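You operate a simulated robot arm through the tools that you are given. There is no shell and no other tool.

The job below is to be done with a simulated two-armed robot. You get a single attempt, and the scene is never put back.

TASK
Fit the divider in the white box and pack two minis.
Fine: herb in cell one, nutty in cell two; shut the lid.

The check looks at the end state, three seconds after you hand in, the way a careful person would. Anything else that was tipped, shoved, dropped, spilled or broken makes it a failure. Lids that push on must go on centred and level and be pressed home; caps that screw on are set level and turned clockwise until they are tight.

THE ROBOT
Two 7-joint arms with three-finger grippers on one trunk that stands fixed in place. Base frame: the origin is at the foot of the trunk, x ahead of it, y to its left, z up. Units: mm, degrees, N and s.
The left shoulder is at [30, 124, 1133], the right one opposite. With the tool pointing down near the work surface each hand reaches from about 100 to 780 mm from the base axis, measured 20 degrees to its own side. Payload 2.2 kg a hand.
The TCP of each hand is the grasp point between the finger pads, 28 mm short of the fingertips. In the tool frame z runs along the fingers and y along their closing line. The gripper opens to 102 mm. The gripper's body begins 71 mm behind the TCP.
Orientation is that of the tool frame in the base frame, as a unit quaternion [w, x, y, z]. With the fingers straight down and closing along the base's y, the tool's x points along the base's -x, its y along +y and its z along -z.

THE INTERFACE
- The arms move only by the tool drive_tool. It takes "left_steps", "right_steps" or both (then of equal length, played together; a hand with none holds still); each is a list of rows, each an object (a shift or turn left out is 0, a gripper value left out holds the last) with "linear": the shift along the tool's x, y, z in cm, a list of three; "angular": the turn, a rotation vector about the tool's x, y, z in degrees, a list of three; "fingers": the closure, from 0 (fully open) to 1 (shut). In form: [{"linear": [x, y, z], "angular": [wx, wy, wz], "fingers": fingers}, ...]. A call has 1 to 20 rows; each row is the pose to reach, as a shift and turn from the pose commanded when the call began, along the tool's axes at that moment. Rows are played at 5 a second. More than 50 mm and 8.6 degrees between two rows, or a gripper value outside its range, and nothing of the call is played. A pose out of reach is approached as far as the arm can. The call stops where the force on the tool passes 60 N (or 10 N more than at its start, if that is more) or the arm is blocked; 0.2 s more then pass. Each finger halts on what it meets, pressing with about 37 N; the grip force reading is that of the motor and also rises with nothing between the fingers. The clock runs only during rows and for 0.2 s after the last one: add rows that repeat a pose to give the fingers time. The reply holds the time, the measured pose of the TCP, the force on the tool along the base axes, the opening and the grip force, in the units named above and with some noise, with the torque about the TCP (base axes, N m) and any sound that the robot's microphone picked up.
- Cameras (640 x 400 px; columns grow to the right, rows downward): "scene" is now at [37.2, 32.3, 1832]; the picture's right is [0.51, -0.86, 0.00], its down [-0.68, -0.41, -0.61] and it looks along [0.52, 0.31, -0.80] (base axes); focal length 315 px, centre (320, 200). "left" rides on the left gripper at [72, 38, -86] in its tool frame; the picture's right is [-0.47, 0.89, 0.00], its down [-0.60, -0.32, -0.73] and it looks along [-0.65, -0.34, 0.68] (tool axes); focal length 256 px, centre (320, 200). "right" rides on the right gripper at [69, 44, -86] in its tool frame; the picture's right is [-0.53, 0.85, 0.00], its down [-0.58, -0.36, -0.73] and it looks along [-0.62, -0.39, 0.68] (tool axes); focal length 256 px, centre (320, 200). There is no depth. A picture from a camera that has moved, and an enlarged one, comes with that camera's place and axes in the base frame and with its lens. The place of the scene camera against the robot may be out by one fixed shift of up to 18 mm in any direction.
- capture(camera): a new picture of that camera. No time passes.
- lift_body(by): slides the trunk up (or, below 0, down) by that many mm; the arms and the scene camera ride with it, the base frame stays. It gives what a move gives, with no picture.
- head_to(pan, tilt): turns the head with the scene camera to pan (to the left, within 143 degrees either way) and tilt (down, from -29 to 69), counted from straight ahead of the robot. It gives what a move gives.
- enlarge(camera, box): a new picture of the part [left, top, right, bottom] of that camera's present view, enlarged. No time passes.
- hand_in(): hands the job in; it is judged then, once.

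Places have to be worked out from the pictures, the camera data and where the tool is seen. Open the grippers and draw the arms clear of the work before you hand the job in, unless the task says otherwise.

The tools are called after "Request:" as a command line: name --argument value ..., lists and objects as JSON in quotes. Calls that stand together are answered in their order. drive_tool: Moves the arms, as the interface text tells. Its arguments: {"type":"object","properties":{"left_steps":{"type":"array"},"right_steps":{"type":"array"}},"required":[]} The other tools are called the same way: lift_body (by) slides the trunk up or down; head_to (pan, tilt) turns the head that bears the scene camera; capture (camera) takes a picture; enlarge (camera, box) takes an enlarged picture of a part of a camera's view; hand_in () hands the job in.

At the start:

```text
clock: 0.0
left_position: [407.2, 493.2, 1360.1]
left_tool_rot: [0.001, -0.001, 1.0, 0.001]
left_ft_force: [0.5, -0.2, 0.2]
left_moment: [-0.01, 0.0, 0.01]
left_grip_width: 102.0
left_finger_force: 0.0
right_position: [490.8, 62.5, 1441.6]
right_tool_rot: [0.0, 0.0, 1.0, 0.0]
right_ft_force: [0.4, -0.5, -0.5]
right_moment: [0.03, -0.02, -0.05]
right_grip_width: 102.3
right_finger_force: 0.1
trunk travel left (down, up): [-375.0, 165.0]
head pan, tilt: [30.6, 52.7]
```

scene: 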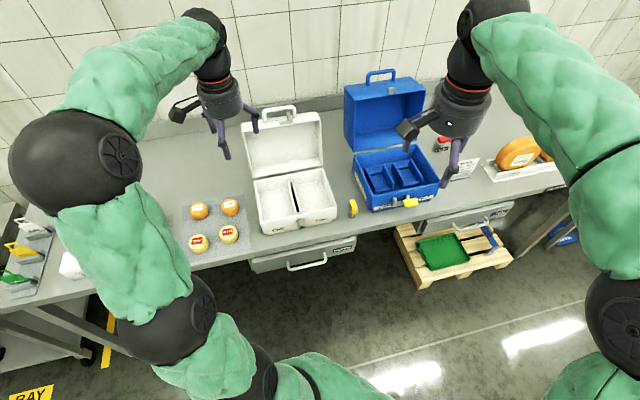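
right: 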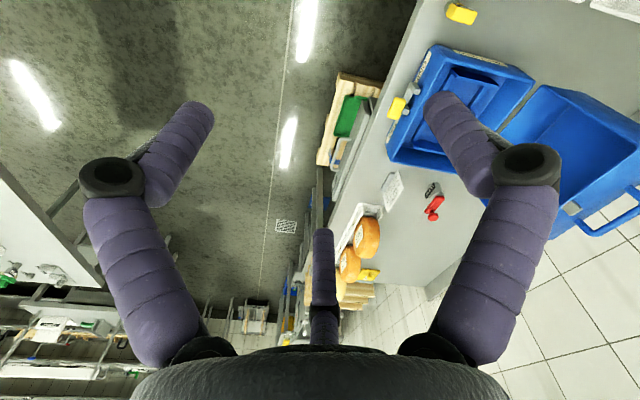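
left: 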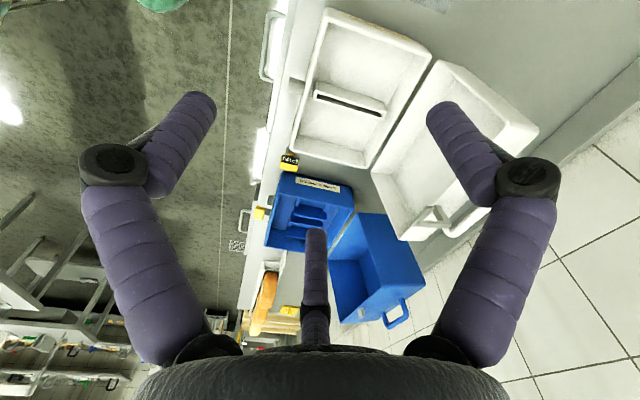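

I begin by looking closely at the scene: the white box with some divider-like feature, the four minis, and the blue box. I take enlarged views before moving anything.

Request:
enlarge --camera "scene" --box '[170, 90, 370, 270]'

Request:
enlarge --camera "scene" --box '[320, 60, 580, 280]'

Request:
enlarge --camera "scene" --box '[0, 180, 260, 340]'

Request:
enlarge --camera "left" --box '[220, 0, 560, 260]'

```text
2.22 times, centred on (270, 180) of scene
camera zoom: at [37.2, 32.3, 1832.0], right [0.51, -0.86, 0.0], down [-0.68, -0.41, -0.61], along [0.52, 0.31, -0.8], focal length 700 px, centre (431, 244)
```

zoom: 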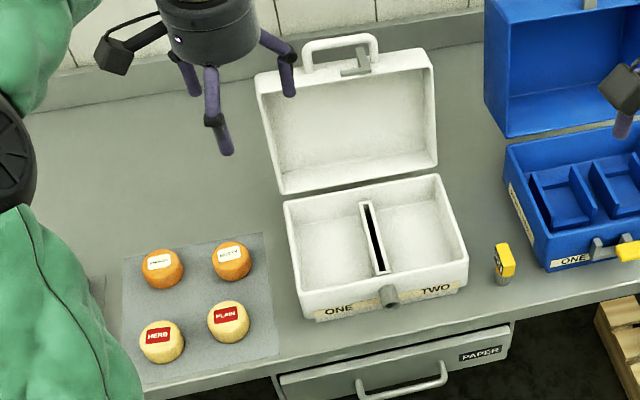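

```text
1.82 times, centred on (450, 170) of scene
camera zoom: at [37.2, 32.3, 1832.0], right [0.51, -0.86, 0.0], down [-0.68, -0.41, -0.61], along [0.52, 0.31, -0.8], focal length 572 px, centre (84, 254)
```

zoom: 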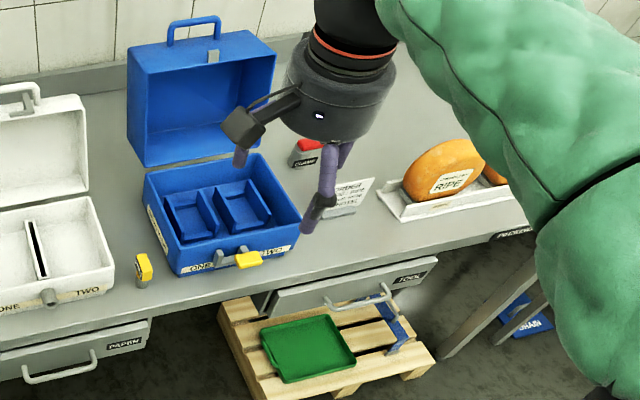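

```text
2.46 times, centred on (130, 260) of scene
camera zoom: at [37.2, 32.3, 1832.0], right [0.51, -0.86, 0.0], down [-0.68, -0.41, -0.61], along [0.52, 0.31, -0.8], focal length 775 px, centre (788, 52)
```

zoom: 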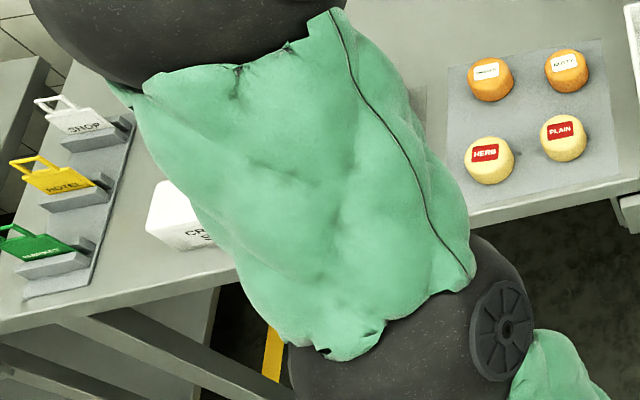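

```text
1.54 times, centred on (390, 130) of left
camera zoom: at [335.2, 531.5, 1445.2], right [0.47, 0.89, 0.0], down [0.6, -0.32, 0.73], along [0.65, -0.34, -0.68], focal length 394 px, centre (212, 308)
```

zoom: 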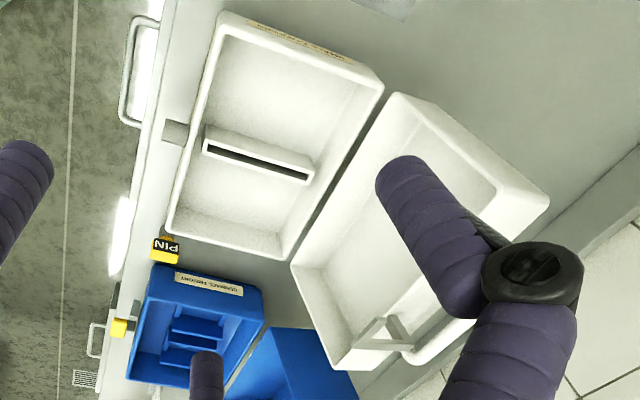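

The white box has a slotted rib between cells ONE and TWO, and the divider itself is not yet seen; there are also drawers, a card and a PIN. I turn the head to look over the rest of the bench.

Request:
enlarge --camera "scene" --box '[420, 120, 580, 220]'

Request:
enlarge --camera "right" --box '[320, 0, 640, 300]'

Request:
head_to --pan -20 --tilt 50

```text
4.00 times, centred on (500, 170) of scene
camera zoom: at [37.2, 32.3, 1832.0], right [0.51, -0.86, 0.0], down [-0.68, -0.41, -0.61], along [0.52, 0.31, -0.8], focal length 1259 px, centre (-400, 320)
```

zoom: 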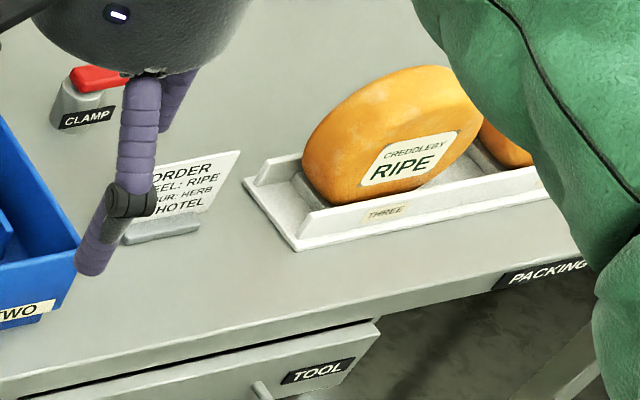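

```text
1.33 times, centred on (480, 150) of right
camera zoom: at [421.6, 105.0, 1527.8], right [0.53, 0.85, 0.0], down [0.58, -0.36, 0.73], along [0.62, -0.39, -0.68], focal length 341 px, centre (107, 267)
```

zoom: 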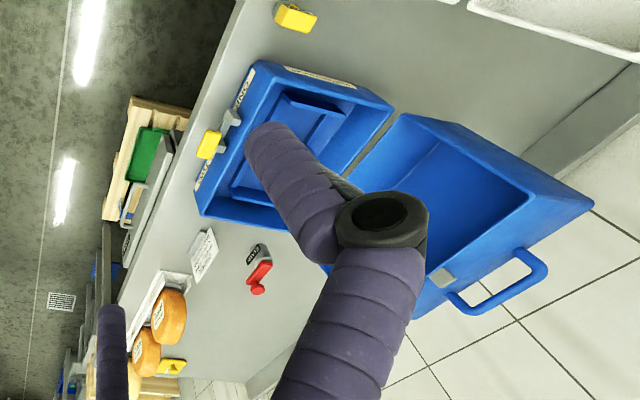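

```text
clock: 1.2
left_position: [406.6, 493.2, 1358.0]
left_tool_rot: [0.0, 0.0, 1.0, 0.0]
left_ft_force: [-0.4, 0.6, -0.6]
left_moment: [0.02, 0.05, -0.01]
left_grip_width: 101.9
left_finger_force: 0.1
right_position: [489.7, 63.0, 1440.9]
right_tool_rot: [0.0, 0.0, 1.0, 0.0]
right_ft_force: [1.1, 0.0, -0.5]
right_moment: [-0.01, 0.01, -0.01]
right_grip_width: 102.0
right_finger_force: 0.1
trunk travel left (down, up): [-375.0, 165.0]
head pan, tilt: [-20.0, 50.0]
```

The head has turned right; I take the view there.

Request:
capture --camera "scene"

```text
taken
camera scene: at [45.6, -31.9, 1835.6], right [-0.34, -0.94, 0.0], down [-0.72, 0.26, -0.64], along [0.6, -0.22, -0.77], focal length 315 px, centre (320, 200)
```

scene: 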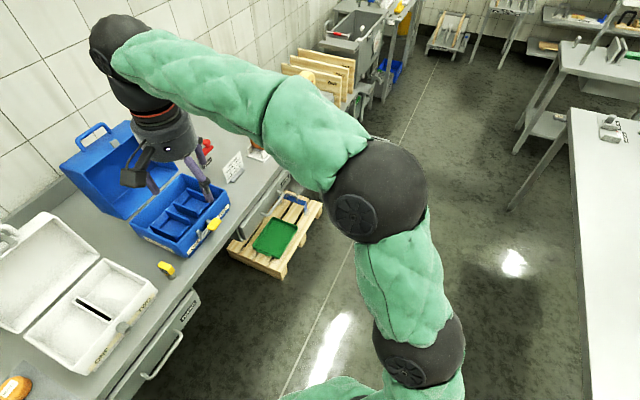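

Nothing like a loose white divider shows on this side within reach; I look to the left and behind.

Request:
head_to --pan 80 --tilt 50

Request:
capture --camera "scene"

Request:
head_to --pan 130 --tilt 45

Request:
capture --camera "scene"

Request:
head_to --pan -80 --tilt 45

Request:
capture --camera "scene"

```text
clock: 3.0
left_position: [407.2, 493.5, 1359.8]
left_tool_rot: [0.0, 0.0, 1.0, 0.0]
left_ft_force: [-0.5, -1.0, -0.4]
left_moment: [-0.02, -0.03, -0.01]
left_grip_width: 101.9
left_finger_force: 0.1
right_position: [489.1, 62.2, 1440.9]
right_tool_rot: [-0.001, 0.0, 1.0, 0.0]
right_ft_force: [-0.2, 0.1, -0.3]
right_moment: [0.01, -0.01, -0.03]
right_grip_width: 101.8
right_finger_force: 0.0
trunk travel left (down, up): [-375.0, 165.0]
head pan, tilt: [80.0, 50.0]
```

```text
taken
camera scene: at [-13.4, 70.2, 1835.6], right [0.98, -0.17, 0.0], down [-0.13, -0.75, -0.64], along [0.11, 0.63, -0.77], focal length 315 px, centre (320, 200)
```

scene: 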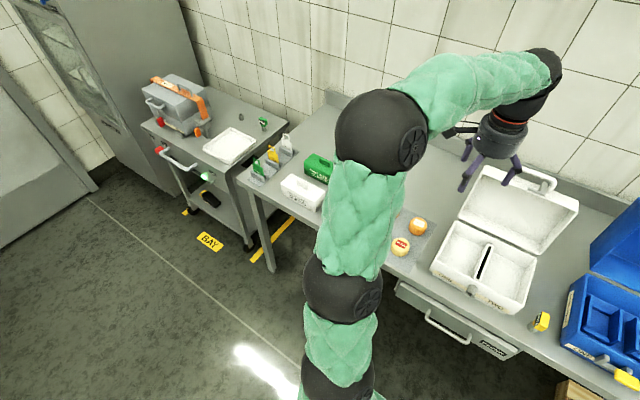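

```text
clock: 4.1
left_position: [408.1, 493.3, 1357.4]
left_tool_rot: [0.0, 0.001, 1.0, 0.0]
left_ft_force: [-0.5, -0.6, 0.7]
left_moment: [-0.01, -0.01, -0.01]
left_grip_width: 102.1
left_finger_force: 0.1
right_position: [490.0, 63.3, 1440.6]
right_tool_rot: [0.0, 0.0, 1.0, 0.0]
right_ft_force: [-0.1, -0.1, 1.2]
right_moment: [-0.01, -0.01, -0.04]
right_grip_width: 101.9
right_finger_force: 0.1
trunk travel left (down, up): [-375.0, 165.0]
head pan, tilt: [130.0, 45.0]
```

```text
taken
camera scene: at [-79.0, 56.7, 1842.5], right [0.77, 0.64, 0.0], down [0.45, -0.54, -0.71], along [-0.45, 0.54, -0.71], focal length 315 px, centre (320, 200)
```

scene: 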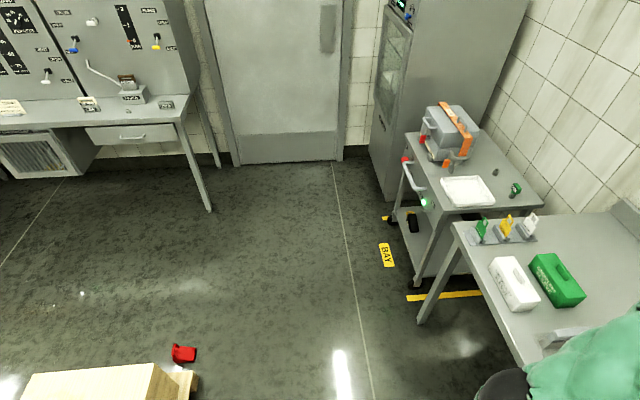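

```text
clock: 7.2
left_position: [406.9, 492.4, 1360.6]
left_tool_rot: [0.001, -0.001, 1.0, 0.0]
left_ft_force: [-0.2, 0.1, 0.8]
left_moment: [0.01, -0.02, -0.02]
left_grip_width: 101.8
left_finger_force: 0.1
right_position: [490.1, 62.6, 1441.4]
right_tool_rot: [0.0, 0.0, 1.0, 0.0]
right_ft_force: [0.1, 1.0, -0.6]
right_moment: [-0.01, 0.0, 0.0]
right_grip_width: 101.8
right_finger_force: 0.1
trunk travel left (down, up): [-375.0, 165.0]
head pan, tilt: [-80.0, 45.0]
```

```text
taken
camera scene: at [-12.6, -85.7, 1842.5], right [-0.98, -0.17, 0.0], down [-0.12, 0.7, -0.71], along [0.12, -0.7, -0.71], focal length 315 px, centre (320, 200)
```

scene: 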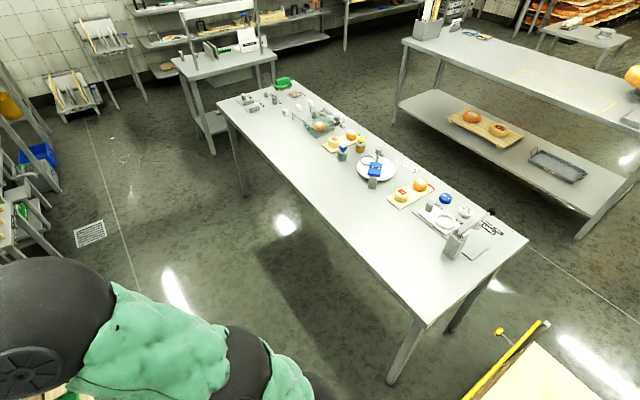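

On the left part of the bench, hidden by my left arm, there are a white box, a green box and something light at the picture's edge. I turn the head there and enlarge.

Request:
head_to --pan 105 --tilt 60

Request:
capture --camera "scene"

Request:
enlarge --camera "scene" --box '[340, 40, 640, 240]'

```text
clock: 9.9
left_position: [408.3, 493.6, 1359.0]
left_tool_rot: [0.001, 0.0, 1.0, 0.0]
left_ft_force: [0.9, 0.1, 1.3]
left_moment: [0.0, 0.0, 0.01]
left_grip_width: 101.8
left_finger_force: 0.1
right_position: [489.6, 62.4, 1440.8]
right_tool_rot: [0.001, 0.0, 1.0, 0.001]
right_ft_force: [-0.3, 0.3, 0.2]
right_moment: [0.05, 0.03, 0.0]
right_grip_width: 101.9
right_finger_force: 0.0
trunk travel left (down, up): [-375.0, 165.0]
head pan, tilt: [105.0, 60.0]
```

```text
taken
camera scene: at [-44.0, 58.8, 1823.1], right [0.97, 0.26, 0.0], down [0.22, -0.84, -0.5], along [-0.13, 0.48, -0.87], focal length 315 px, centre (320, 200)
```

scene: 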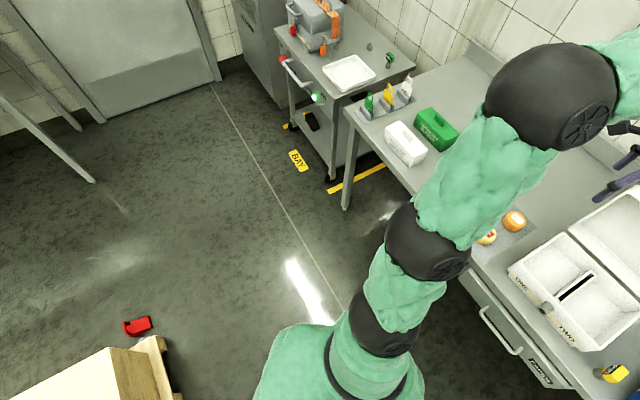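

```text
2.00 times, centred on (490, 140) of scene
camera zoom: at [-44.0, 58.8, 1823.1], right [0.97, 0.26, 0.0], down [0.22, -0.84, -0.5], along [-0.13, 0.48, -0.87], focal length 630 px, centre (-20, 320)
```

zoom: 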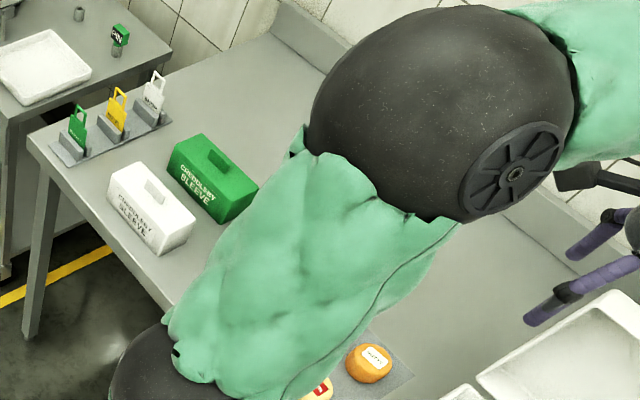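

The left arm hides the bench between the sleeves and the minis. I bring the left hand inward to uncover that area.

Request:
drive_tool --left_steps '[{"linear": [1.5, -4, 0]}, {"linear": [3, -8, 0]}, {"linear": [4.5, -12, 0]}, {"linear": [6, -16, 0]}, {"linear": [7.5, -20, 0]}, {"linear": [7.5, -20, 0]}]'

Request:
head_to --pan 85 --tilt 55

Request:
capture --camera "scene"

Request:
capture --camera "left"

```text
clock: 11.3
left_position: [331.6, 295.4, 1358.2]
left_tool_rot: [0.001, 0.0, 1.0, 0.0]
left_ft_force: [0.3, 1.4, -0.4]
left_moment: [0.04, 0.04, -0.02]
left_grip_width: 102.0
left_finger_force: 0.0
right_position: [491.5, 62.0, 1441.1]
right_tool_rot: [0.0, 0.0, 1.0, 0.0]
right_ft_force: [-0.2, 0.1, -0.6]
right_moment: [0.02, 0.02, 0.0]
right_grip_width: 102.0
right_finger_force: 0.1
trunk travel left (down, up): [-375.0, 165.0]
head pan, tilt: [105.0, 60.0]
```

```text
clock: 12.2
left_position: [331.7, 294.0, 1359.4]
left_tool_rot: [0.0, 0.0, 1.0, 0.0]
left_ft_force: [0.5, -0.4, 0.9]
left_moment: [-0.02, -0.02, 0.04]
left_grip_width: 102.0
left_finger_force: 0.1
right_position: [489.9, 62.9, 1441.3]
right_tool_rot: [0.001, 0.0, 1.0, -0.001]
right_ft_force: [-0.3, 0.3, 0.2]
right_moment: [-0.01, -0.04, -0.01]
right_grip_width: 102.2
right_finger_force: 0.1
trunk travel left (down, up): [-375.0, 165.0]
head pan, tilt: [85.0, 55.0]
```

```text
taken
camera scene: at [-20.7, 66.1, 1829.1], right [1.0, -0.09, 0.0], down [-0.07, -0.82, -0.57], along [0.05, 0.57, -0.82], focal length 315 px, centre (320, 200)
```

scene: 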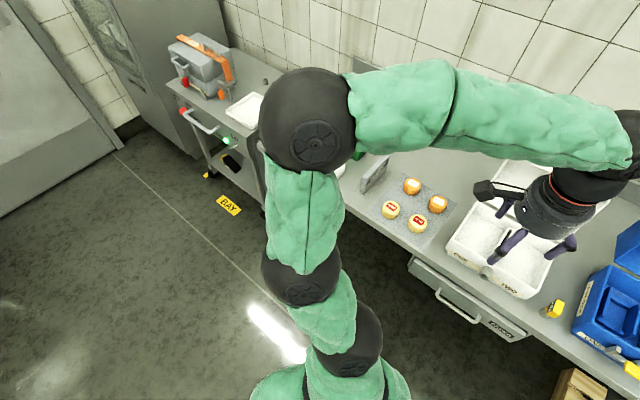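

```text
taken
camera left: at [260.2, 332.5, 1445.0], right [0.47, 0.89, 0.0], down [0.6, -0.32, 0.73], along [0.65, -0.34, -0.68], focal length 256 px, centre (320, 200)
```

left: 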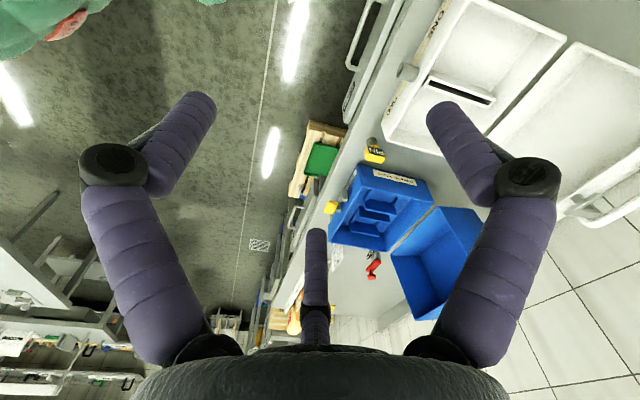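

Now a grey plate standing upright is visible next to the minis, at about (372,172) px. I enlarge it.

Request:
enlarge --camera "scene" --box '[340, 140, 480, 260]'

Request:
enlarge --camera "scene" --box '[440, 150, 640, 330]'

```text
3.33 times, centred on (410, 200) of scene
camera zoom: at [-20.7, 66.1, 1829.1], right [1.0, -0.09, 0.0], down [-0.07, -0.82, -0.57], along [0.05, 0.57, -0.82], focal length 1049 px, centre (20, 200)
```

zoom: 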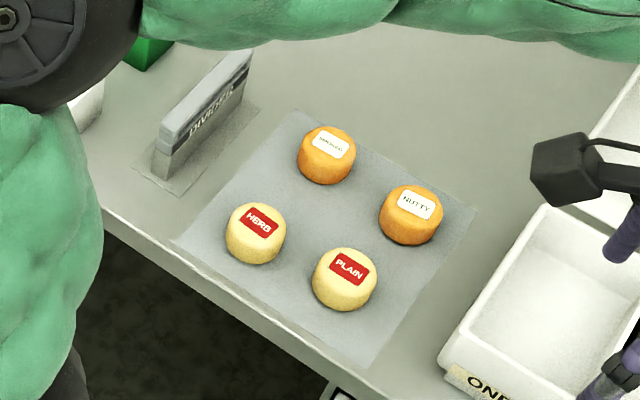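

```text
2.22 times, centred on (540, 240) of scene
camera zoom: at [-20.7, 66.1, 1829.1], right [1.0, -0.09, 0.0], down [-0.07, -0.82, -0.57], along [0.05, 0.57, -0.82], focal length 700 px, centre (-169, 111)
```

zoom: 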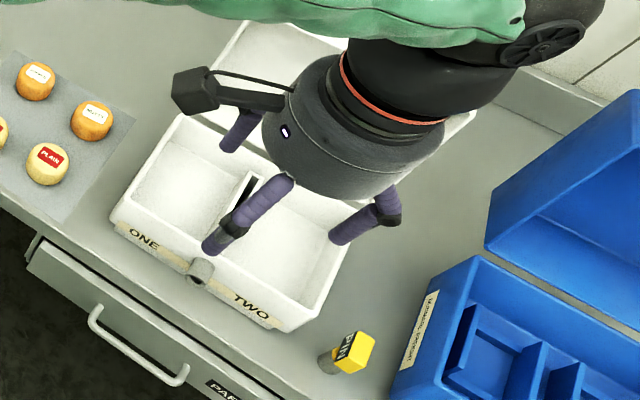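

The divider stands in its holder to the left of the minis, its plane running front-to-back just like the slot in the white box. Before using the hand I check how the fingers look when partly closed and shut.

Request:
drive_tool --left_steps '[{"linear": [0, 0, 0], "fingers": 0.5}, {"linear": [0, 0, 0], "fingers": 0.5}, {"linear": [0, 0, 0], "fingers": 0.5}]'

Request:
capture --camera "left"

Request:
drive_tool --left_steps '[{"linear": [0, 0, 0], "fingers": 1}, {"linear": [0, 0, 0], "fingers": 1}, {"linear": [0, 0, 0], "fingers": 1}]'

Request:
capture --camera "left"

Request:
capture --camera "scene"

```text
clock: 12.9
left_position: [333.6, 294.4, 1359.5]
left_tool_rot: [-0.001, -0.001, 1.0, 0.0]
left_ft_force: [-0.1, -0.2, 0.3]
left_moment: [0.02, 0.02, -0.01]
left_grip_width: 51.1
left_finger_force: 0.0
right_position: [489.3, 62.5, 1441.3]
right_tool_rot: [0.0, 0.0, 1.0, -0.001]
right_ft_force: [-0.7, -0.5, -0.1]
right_moment: [0.0, 0.0, -0.02]
right_grip_width: 101.9
right_finger_force: 0.0
trunk travel left (down, up): [-375.0, 165.0]
head pan, tilt: [85.0, 55.0]
```

```text
taken
camera left: at [260.2, 332.5, 1444.9], right [0.47, 0.89, 0.0], down [0.6, -0.32, 0.73], along [0.65, -0.34, -0.68], focal length 256 px, centre (320, 200)
```

left: 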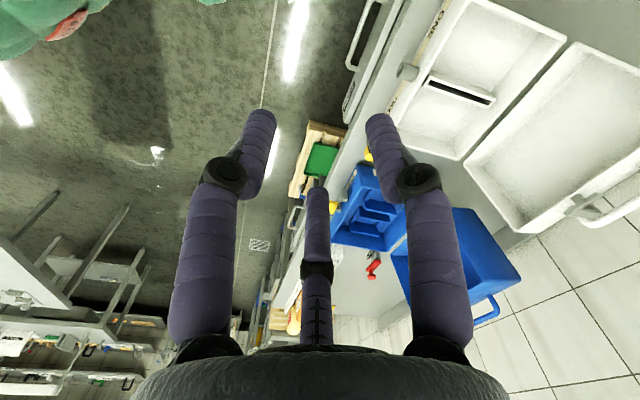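

```text
clock: 13.8
left_position: [332.5, 294.5, 1359.2]
left_tool_rot: [-0.001, 0.0, 1.0, 0.001]
left_ft_force: [0.2, 0.2, 0.3]
left_moment: [-0.03, 0.02, -0.01]
left_grip_width: 2.3
left_finger_force: 31.8
right_position: [490.5, 63.0, 1441.9]
right_tool_rot: [0.0, 0.0, 1.0, 0.001]
right_ft_force: [-0.2, 0.4, -0.8]
right_moment: [0.03, 0.0, 0.0]
right_grip_width: 102.1
right_finger_force: 0.0
trunk travel left (down, up): [-375.0, 165.0]
head pan, tilt: [85.0, 55.0]
```

```text
taken
camera left: at [260.2, 332.5, 1444.9], right [0.47, 0.89, 0.0], down [0.6, -0.32, 0.73], along [0.65, -0.34, -0.68], focal length 256 px, centre (320, 200)
```

left: 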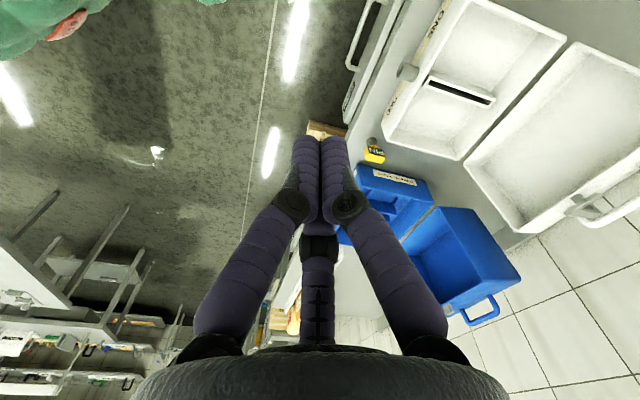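

```text
taken
camera scene: at [-20.5, 66.2, 1829.1], right [1.0, -0.09, 0.0], down [-0.07, -0.82, -0.57], along [0.05, 0.57, -0.82], focal length 315 px, centre (320, 200)
```

scene: 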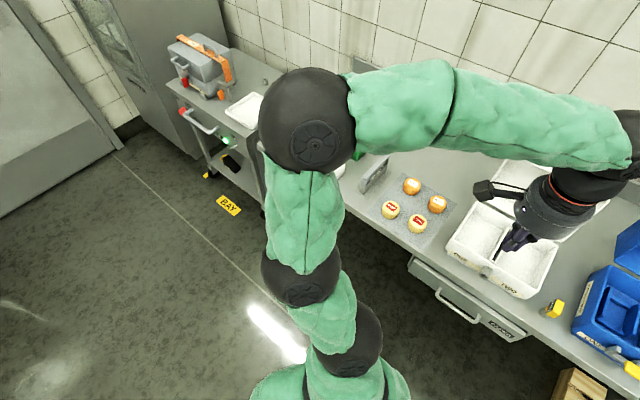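

The hand closes cleanly on the TCP. I now swing the left hand to above the left part of the bench, yawed about 45° so that its closing line runs along the bench, and look from there.

Request:
drive_tool --left_steps '[{"linear": [1.5, 3.0, 1.6], "angular": [0, 0, -5], "fingers": 0}, {"linear": [3.0, 6.0, 3.2], "angular": [0, 0, -10]}, {"linear": [4.5, 9.0, 4.8], "angular": [0, 0, -15]}, {"linear": [6.0, 12.0, 6.4], "angular": [0, 0, -20]}, {"linear": [7.5, 15.0, 8.0], "angular": [0, 0, -25]}, {"linear": [9.0, 18.0, 9.6], "angular": [0, 0, -30]}, {"linear": [10.5, 21.0, 11.2], "angular": [0, 0, -35]}, {"linear": [12.0, 24.0, 12.8], "angular": [0, 0, -40]}, {"linear": [13.5, 27.0, 14.4], "angular": [0, 0, -45]}, {"linear": [15.2, 30.5, 15.9], "angular": [0, 0, -45]}, {"linear": [15.2, 30.5, 15.9], "angular": [0, 0, -45]}]'

Request:
capture --camera "left"

Request:
capture --camera "scene"

```text
clock: 16.1
left_position: [178.0, 598.6, 1200.8]
left_tool_rot: [0.001, -0.382, 0.924, 0.0]
left_ft_force: [0.3, -1.3, -0.4]
left_moment: [0.03, 0.02, 0.02]
left_grip_width: 102.0
left_finger_force: 0.1
right_position: [490.8, 61.6, 1441.1]
right_tool_rot: [0.0, 0.0, 1.0, 0.001]
right_ft_force: [-0.1, -0.4, 0.0]
right_moment: [0.03, 0.0, 0.0]
right_grip_width: 101.9
right_finger_force: 0.1
trunk travel left (down, up): [-375.0, 165.0]
head pan, tilt: [85.0, 55.0]
```

```text
taken
camera left: at [101.3, 573.3, 1286.4], right [-0.3, 0.95, 0.0], down [0.65, 0.2, 0.73], along [0.7, 0.22, -0.68], focal length 256 px, centre (320, 200)
```

left: 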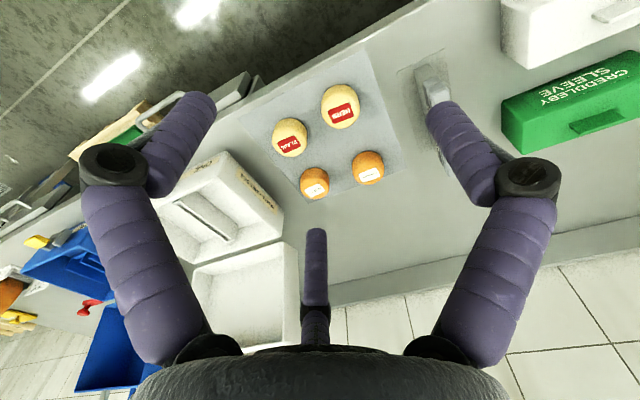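

```text
taken
camera scene: at [-20.6, 64.7, 1829.2], right [1.0, -0.09, 0.0], down [-0.07, -0.82, -0.57], along [0.05, 0.57, -0.82], focal length 315 px, centre (320, 200)
```

scene: 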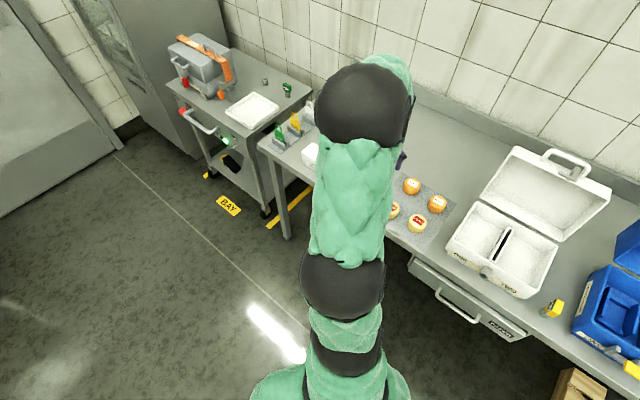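

From this view the minis sit around x 270–430, y 580–720, and the divider stand around (228, 795). I move the left hand above the divider at a safe height to see it between the fingers.

Request:
drive_tool --left_steps '[{"linear": [-3.4, 2.0, 1.6]}, {"linear": [-6.8, 4.0, 3.2]}, {"linear": [-10.2, 6.0, 4.8]}, {"linear": [-13.6, 8.0, 6.4]}, {"linear": [-17.4, 10.3, 8.0]}, {"linear": [-17.4, 10.3, 8.0]}, {"linear": [-17.4, 10.3, 8.0]}]'

Request:
capture --camera "left"

Request:
enlarge --camera "left" --box '[200, 0, 480, 175]'

```text
clock: 17.8
left_position: [231.9, 794.1, 1119.4]
left_tool_rot: [0.0, -0.383, 0.924, 0.0]
left_ft_force: [-0.3, -0.4, -1.0]
left_moment: [0.0, 0.0, -0.03]
left_grip_width: 102.2
left_finger_force: 0.0
right_position: [490.2, 63.0, 1440.5]
right_tool_rot: [0.0, 0.0, 1.0, 0.0]
right_ft_force: [0.0, 0.7, -0.1]
right_moment: [-0.06, -0.01, 0.0]
right_grip_width: 102.2
right_finger_force: 0.0
trunk travel left (down, up): [-375.0, 165.0]
head pan, tilt: [85.0, 55.0]
```

```text
taken
camera left: at [153.2, 771.2, 1205.0], right [-0.3, 0.95, 0.0], down [0.65, 0.2, 0.73], along [0.7, 0.22, -0.68], focal length 256 px, centre (320, 200)
```

left: 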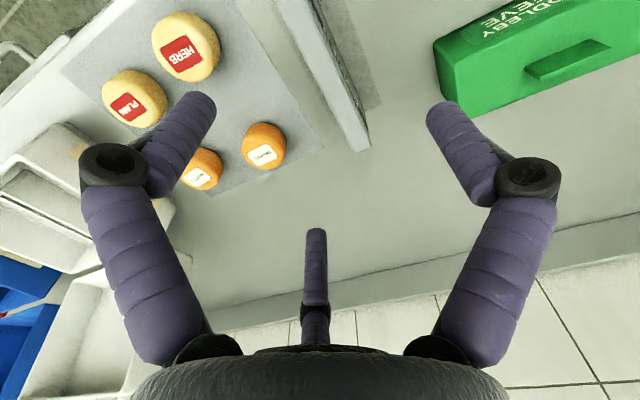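

```text
2.29 times, centred on (340, 88) of left
camera zoom: at [153.2, 771.2, 1205.0], right [-0.3, 0.95, 0.0], down [0.65, 0.2, 0.73], along [0.7, 0.22, -0.68], focal length 585 px, centre (274, 457)
```

zoom: 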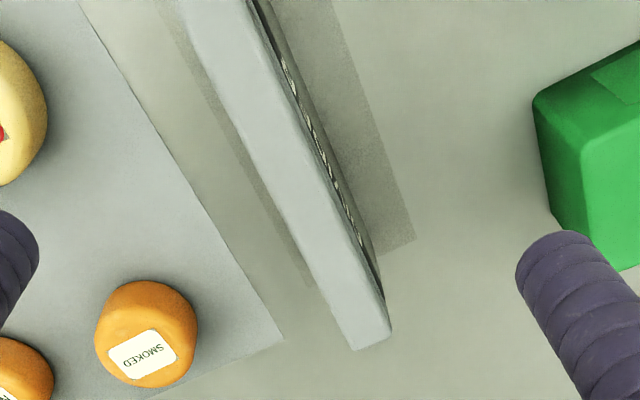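

The divider is a light slab with labelled side, top edge about z 950, far end near (310, 873). I draw the hand back toward the robot to see it whole.

Request:
drive_tool --left_steps '[{"linear": [4, 0, 0]}, {"linear": [8, 0, 0]}, {"linear": [12, 0, 0]}, {"linear": [12, 0, 0]}]'

Request:
capture --camera "left"

Request:
enlarge --camera "left" --box '[220, 60, 460, 210]'

```text
clock: 18.8
left_position: [147.0, 711.1, 1118.3]
left_tool_rot: [0.0, -0.383, 0.924, 0.0]
left_ft_force: [0.3, -0.2, 0.3]
left_moment: [-0.01, 0.0, 0.04]
left_grip_width: 101.8
left_finger_force: 0.1
right_position: [490.4, 63.6, 1440.0]
right_tool_rot: [0.0, 0.0, 1.0, 0.0]
right_ft_force: [1.1, -0.3, 0.4]
right_moment: [-0.06, -0.01, 0.05]
right_grip_width: 101.9
right_finger_force: 0.1
trunk travel left (down, up): [-375.0, 165.0]
head pan, tilt: [85.0, 55.0]
```

```text
taken
camera left: at [68.6, 687.3, 1203.8], right [-0.3, 0.95, 0.0], down [0.65, 0.2, 0.73], along [0.7, 0.22, -0.68], focal length 256 px, centre (320, 200)
```

left: 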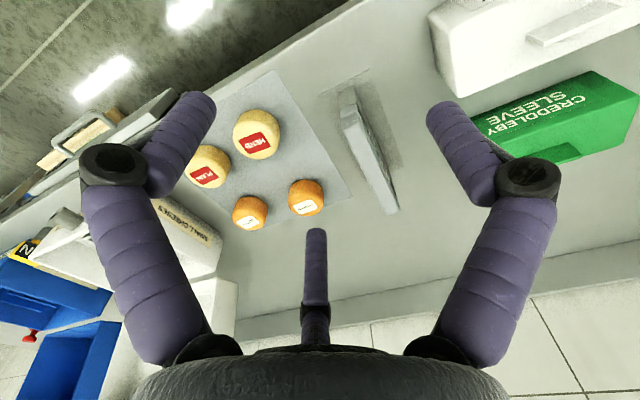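

```text
2.67 times, centred on (340, 135) of left
camera zoom: at [68.6, 687.3, 1203.8], right [-0.3, 0.95, 0.0], down [0.65, 0.2, 0.73], along [0.7, 0.22, -0.68], focal length 683 px, centre (267, 373)
```

zoom: 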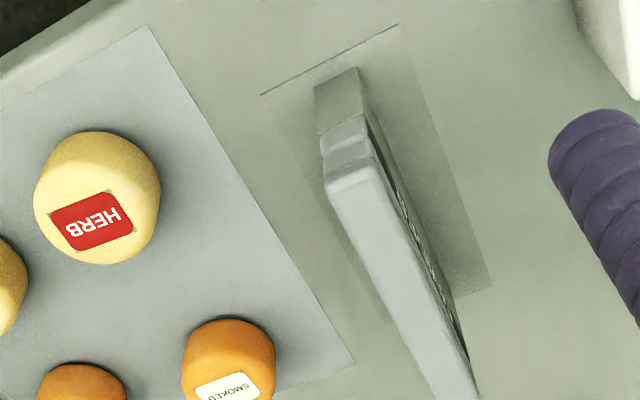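

I enlarge again to get the far end of the divider and the holder shape for triangulation.

Request:
enlarge --camera "left" --box '[320, 70, 440, 230]'

Request:
enlarge --camera "left" --box '[0, 160, 340, 380]'

```text
2.50 times, centred on (380, 150) of left
camera zoom: at [68.6, 687.3, 1203.8], right [-0.3, 0.95, 0.0], down [0.65, 0.2, 0.73], along [0.7, 0.22, -0.68], focal length 640 px, centre (170, 325)
```

zoom: 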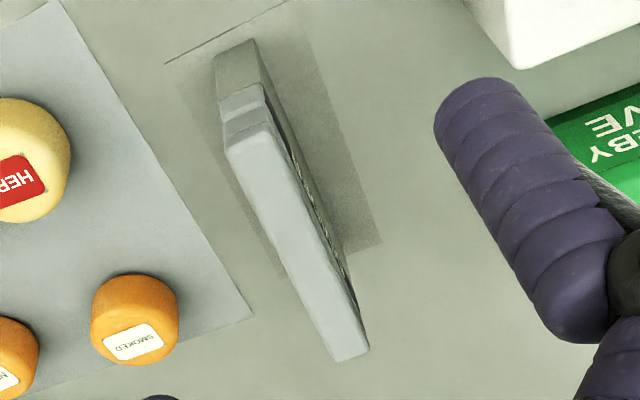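

```text
1.82 times, centred on (170, 270) of left
camera zoom: at [68.6, 687.3, 1203.8], right [-0.3, 0.95, 0.0], down [0.65, 0.2, 0.73], along [0.7, 0.22, -0.68], focal length 465 px, centre (593, 73)
```

zoom: 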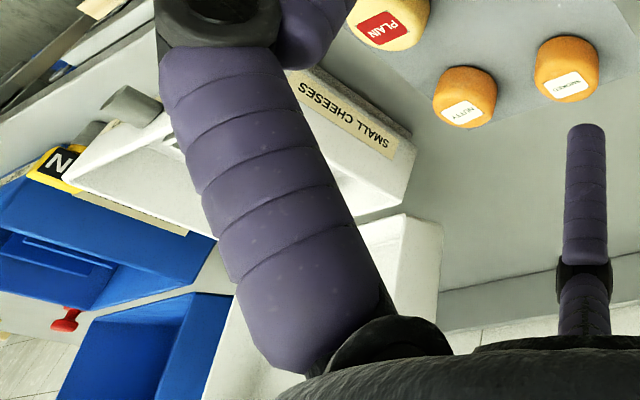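

Triangulating from the two wrist views puts the divider's top edge from (189, 757, 980) to (294, 862, 980), so its centre is near (241, 809) and it lies at 45°. I move above it with the fingers half closed and check.

Request:
drive_tool --left_steps '[{"linear": [-3.4, 0.1, 0], "fingers": 0.35}, {"linear": [-6.8, 0.1, 1.5]}, {"linear": [-10.2, 0.2, 3.5]}, {"linear": [-13.66, 0.23, 5.0]}, {"linear": [-13.66, 0.23, 5.0]}, {"linear": [-13.66, 0.23, 5.0]}]'

Request:
capture --camera "left"

Request:
enlarge --camera "left" --box '[200, 0, 440, 160]'

```text
clock: 20.1
left_position: [240.4, 807.5, 1070.7]
left_tool_rot: [0.0, -0.383, 0.924, 0.0]
left_ft_force: [0.0, 0.6, -0.3]
left_moment: [-0.05, 0.03, 0.0]
left_grip_width: 66.4
left_finger_force: 0.0
right_position: [490.1, 64.4, 1441.0]
right_tool_rot: [0.0, 0.0, 1.0, 0.0]
right_ft_force: [-0.5, 0.9, 0.3]
right_moment: [-0.01, 0.02, 0.02]
right_grip_width: 102.1
right_finger_force: 0.0
trunk travel left (down, up): [-375.0, 165.0]
head pan, tilt: [85.0, 55.0]
```

```text
taken
camera left: at [162.5, 783.6, 1156.2], right [-0.3, 0.95, 0.0], down [0.65, 0.2, 0.73], along [0.7, 0.22, -0.68], focal length 256 px, centre (320, 200)
```

left: 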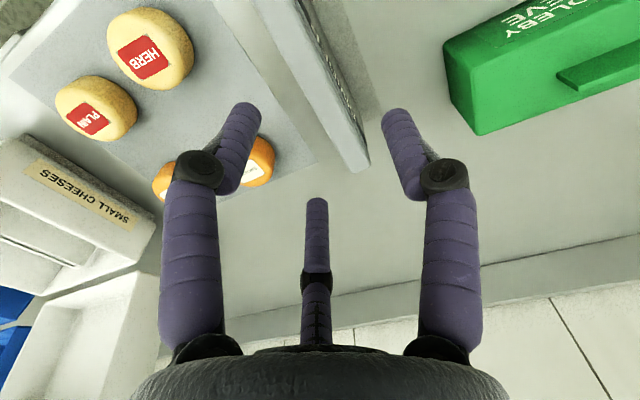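

```text
2.50 times, centred on (320, 80) of left
camera zoom: at [162.5, 783.6, 1156.2], right [-0.3, 0.95, 0.0], down [0.65, 0.2, 0.73], along [0.7, 0.22, -0.68], focal length 640 px, centre (320, 500)
```

zoom: 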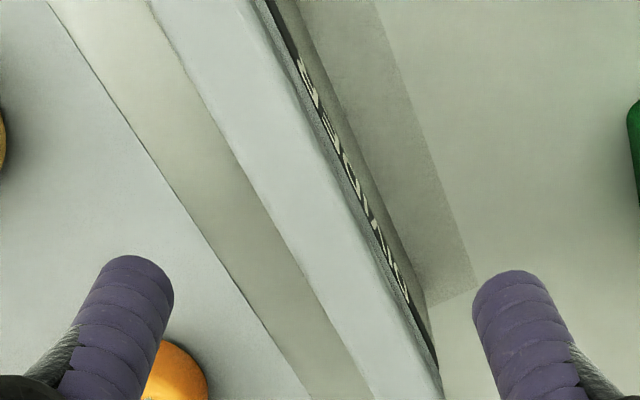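

The TCP lines up with the divider's top face within about 1–2 mm. I descend to z ≈ 974 with the fingers straddling the slab and look before closing.

Request:
drive_tool --left_steps '[{"linear": [0, 0, 3]}, {"linear": [0, 0, 6]}, {"linear": [0, 0, 8]}, {"linear": [0, 0, 9.6]}, {"linear": [0, 0, 9.6]}]'

Request:
capture --camera "left"

```text
clock: 21.4
left_position: [240.1, 807.8, 974.5]
left_tool_rot: [0.0, -0.383, 0.924, -0.001]
left_ft_force: [-0.1, 0.5, 0.4]
left_moment: [0.04, -0.01, 0.03]
left_grip_width: 66.3
left_finger_force: 0.1
right_position: [489.3, 62.4, 1440.1]
right_tool_rot: [0.001, 0.0, 1.0, 0.0]
right_ft_force: [-0.4, 0.1, -0.2]
right_moment: [-0.01, -0.01, -0.01]
right_grip_width: 101.9
right_finger_force: 0.0
trunk travel left (down, up): [-375.0, 165.0]
head pan, tilt: [85.0, 55.0]
```

```text
taken
camera left: at [162.7, 784.1, 1059.9], right [-0.3, 0.95, 0.0], down [0.65, 0.2, 0.73], along [0.7, 0.22, -0.68], focal length 256 px, centre (320, 200)
```

left: 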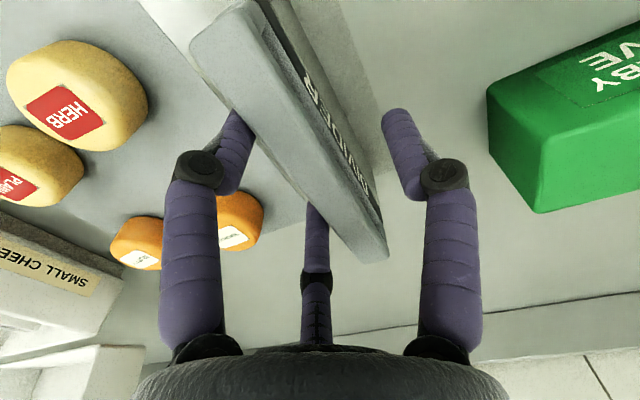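

The slab is between the fingers with clearance both sides. I close the gripper on it.

Request:
drive_tool --left_steps '[{"linear": [0, 0, 0], "fingers": 1}, {"linear": [0, 0, 0], "fingers": 1}, {"linear": [0, 0, 0], "fingers": 1}, {"linear": [0, 0, 0], "fingers": 1}]'

Request:
capture --camera "left"

```text
clock: 22.4
left_position: [243.8, 805.4, 975.3]
left_tool_rot: [0.001, -0.382, 0.924, 0.001]
left_ft_force: [17.4, -13.3, 10.4]
left_moment: [-1.02, -0.37, 0.04]
left_grip_width: 32.1
left_finger_force: 36.8
right_position: [492.5, 60.4, 1440.6]
right_tool_rot: [-0.001, 0.0, 1.0, 0.001]
right_ft_force: [-0.5, 0.4, 0.1]
right_moment: [-0.01, -0.05, -0.02]
right_grip_width: 101.7
right_finger_force: 0.1
trunk travel left (down, up): [-375.0, 165.0]
head pan, tilt: [85.0, 55.0]
```

```text
taken
camera left: at [166.1, 781.7, 1061.2], right [-0.3, 0.96, 0.0], down [0.65, 0.2, 0.73], along [0.7, 0.22, -0.68], focal length 256 px, centre (320, 200)
```

left: 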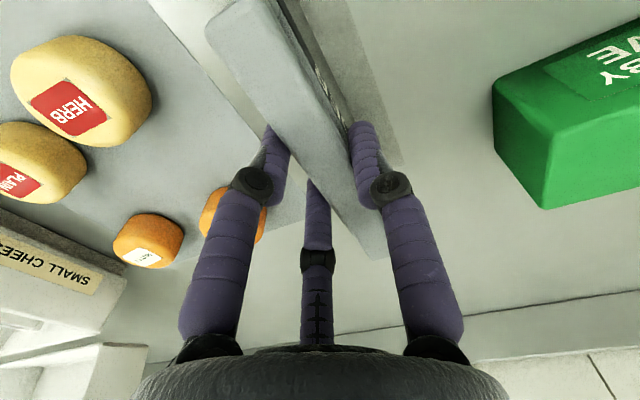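

Width reads 32 mm and the hand was pulled about 4 mm sideways, since this hand's one-against-two fingers hold a flat slab off-centre. I shift the command by that amount to take off the side load, then read forces.

Request:
drive_tool --left_steps '[{"linear": [-0.05, -0.2, 0]}, {"linear": [-0.08, -0.43, 0]}, {"linear": [-0.08, -0.43, 0]}, {"linear": [-0.08, -0.43, 0]}]'

```text
clock: 23.4
left_position: [244.8, 806.1, 974.9]
left_tool_rot: [0.001, -0.383, 0.924, 0.001]
left_ft_force: [8.3, -2.5, 6.0]
left_moment: [-0.35, -0.13, -0.08]
left_grip_width: 32.6
left_finger_force: 37.1
right_position: [490.8, 61.6, 1441.4]
right_tool_rot: [-0.001, 0.0, 1.0, -0.001]
right_ft_force: [-0.2, 0.3, 0.2]
right_moment: [0.01, 0.02, -0.01]
right_grip_width: 102.2
right_finger_force: 0.1
trunk travel left (down, up): [-375.0, 165.0]
head pan, tilt: [85.0, 55.0]
```

The side load dropped to under 9 N. I lift slowly and watch the force.

Request:
drive_tool --left_steps '[{"linear": [-0.05, -0.08, -0.5]}, {"linear": [-0.05, -0.08, -1.0]}, {"linear": [-0.05, -0.08, -2.0]}, {"linear": [-0.05, -0.08, -3.0]}, {"linear": [-0.05, -0.08, -3.0]}]'

Request:
capture --camera "left"

```text
clock: 24.6
left_position: [245.0, 805.4, 1004.1]
left_tool_rot: [0.0, -0.383, 0.924, 0.0]
left_ft_force: [-0.4, -0.4, -2.3]
left_moment: [-0.04, 0.02, 0.02]
left_grip_width: 32.1
left_finger_force: 37.0
right_position: [489.9, 63.2, 1440.7]
right_tool_rot: [0.0, 0.0, 1.0, 0.0]
right_ft_force: [0.3, 1.0, 0.7]
right_moment: [-0.02, 0.03, 0.01]
right_grip_width: 102.1
right_finger_force: 0.0
trunk travel left (down, up): [-375.0, 165.0]
head pan, tilt: [85.0, 55.0]
```

```text
taken
camera left: at [167.1, 781.4, 1089.0], right [-0.3, 0.95, 0.0], down [0.65, 0.2, 0.73], along [0.7, 0.22, -0.68], focal length 256 px, centre (320, 200)
```

left: 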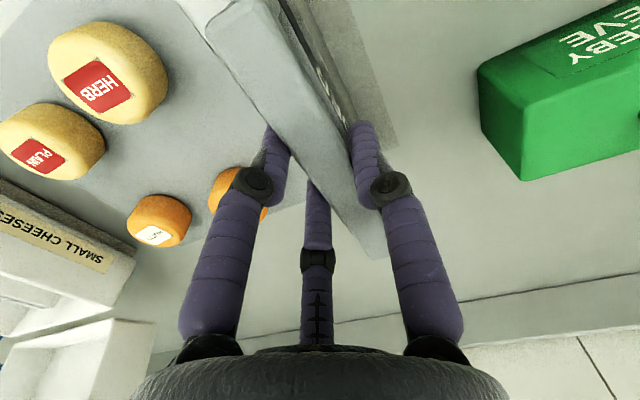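

The divider came out cleanly, weighing about 2.3 N. I raise it well clear and look at it from the scene camera.

Request:
drive_tool --left_steps '[{"linear": [0, 0, -3]}, {"linear": [0, 0, -7]}, {"linear": [1, 0, -11]}, {"linear": [4, 0, -15]}, {"linear": [8, 0, -18]}, {"linear": [8, 0, -18]}]'

Request:
capture --camera "left"

Request:
capture --camera "scene"

```text
clock: 25.9
left_position: [188.8, 750.0, 1184.8]
left_tool_rot: [0.0, -0.382, 0.924, -0.001]
left_ft_force: [0.0, -0.5, -1.9]
left_moment: [-0.02, 0.05, 0.02]
left_grip_width: 31.9
left_finger_force: 36.2
right_position: [492.0, 64.2, 1440.5]
right_tool_rot: [0.0, 0.0, 1.0, -0.001]
right_ft_force: [0.6, 0.8, -0.5]
right_moment: [-0.08, 0.04, 0.01]
right_grip_width: 102.2
right_finger_force: 0.1
trunk travel left (down, up): [-375.0, 165.0]
head pan, tilt: [85.0, 55.0]
```

```text
taken
camera left: at [111.0, 726.3, 1271.3], right [-0.3, 0.95, 0.0], down [0.65, 0.2, 0.73], along [0.7, 0.22, -0.68], focal length 256 px, centre (320, 200)
```

left: 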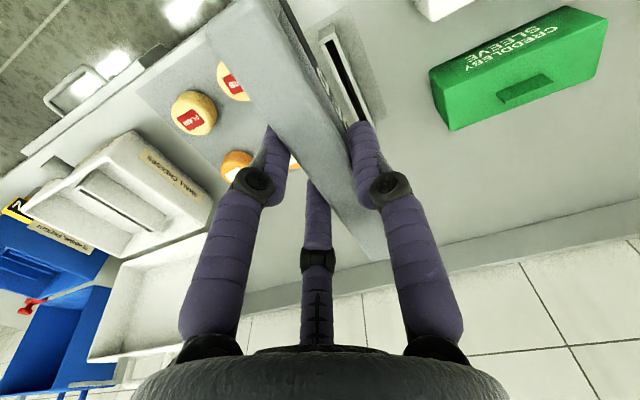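

```text
taken
camera scene: at [-19.3, 68.3, 1829.0], right [1.0, -0.09, 0.0], down [-0.07, -0.82, -0.57], along [0.05, 0.57, -0.82], focal length 315 px, centre (320, 200)
```

scene: 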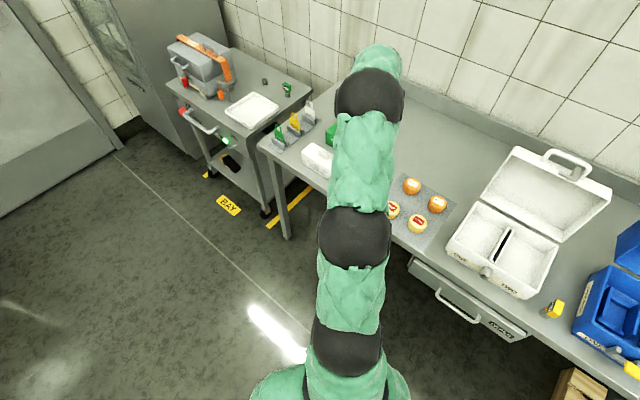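

The holder's slot looks just like the box's slot. To locate the box slot precisely I bring the right hand's camera in front of the white box (the left hand stays still, away from it).

Request:
drive_tool --right_steps '[{"linear": [0.2, 3.3, 2.7], "angular": [0, 0, -8.5]}, {"linear": [0.4, 6.6, 5.4], "angular": [0, 0, -17]}, {"linear": [0.7, 9.9, 8.1], "angular": [0, 0, -25.5]}, {"linear": [0.9, 13.2, 10.8], "angular": [0, 0, -34]}, {"linear": [1.2, 16.5, 13.5], "angular": [0, 0, -42.5]}, {"linear": [1.4, 19.8, 16.2], "angular": [0, 0, -51]}, {"linear": [1.7, 23.1, 18.9], "angular": [0, 0, -59.5]}, {"linear": [2.0, 26.4, 21.6], "angular": [0, 0, -68]}, {"linear": [2.2, 29.5, 24.1], "angular": [0, 0, -76.5]}, {"linear": [2.2, 29.5, 24.1], "angular": [0, 0, -76.5]}]'

Request:
capture --camera "right"

```text
clock: 28.1
left_position: [187.4, 749.2, 1187.8]
left_tool_rot: [0.0, -0.383, 0.924, 0.0]
left_ft_force: [-0.2, 0.0, -1.1]
left_moment: [0.01, -0.01, 0.0]
left_grip_width: 31.9
left_finger_force: 37.1
right_position: [467.7, 356.2, 1200.0]
right_tool_rot: [0.001, -0.62, 0.784, 0.001]
right_ft_force: [-1.0, -0.2, 0.1]
right_moment: [0.02, -0.01, 0.0]
right_grip_width: 102.0
right_finger_force: 0.1
trunk travel left (down, up): [-375.0, 165.0]
head pan, tilt: [85.0, 55.0]
```

```text
taken
camera right: at [410.2, 297.4, 1287.7], right [-0.7, 0.72, 0.0], down [0.49, 0.48, 0.73], along [0.52, 0.51, -0.68], focal length 256 px, centre (320, 200)
```

right: 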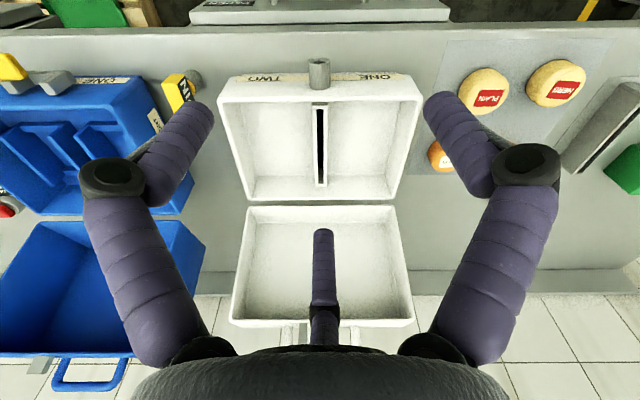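

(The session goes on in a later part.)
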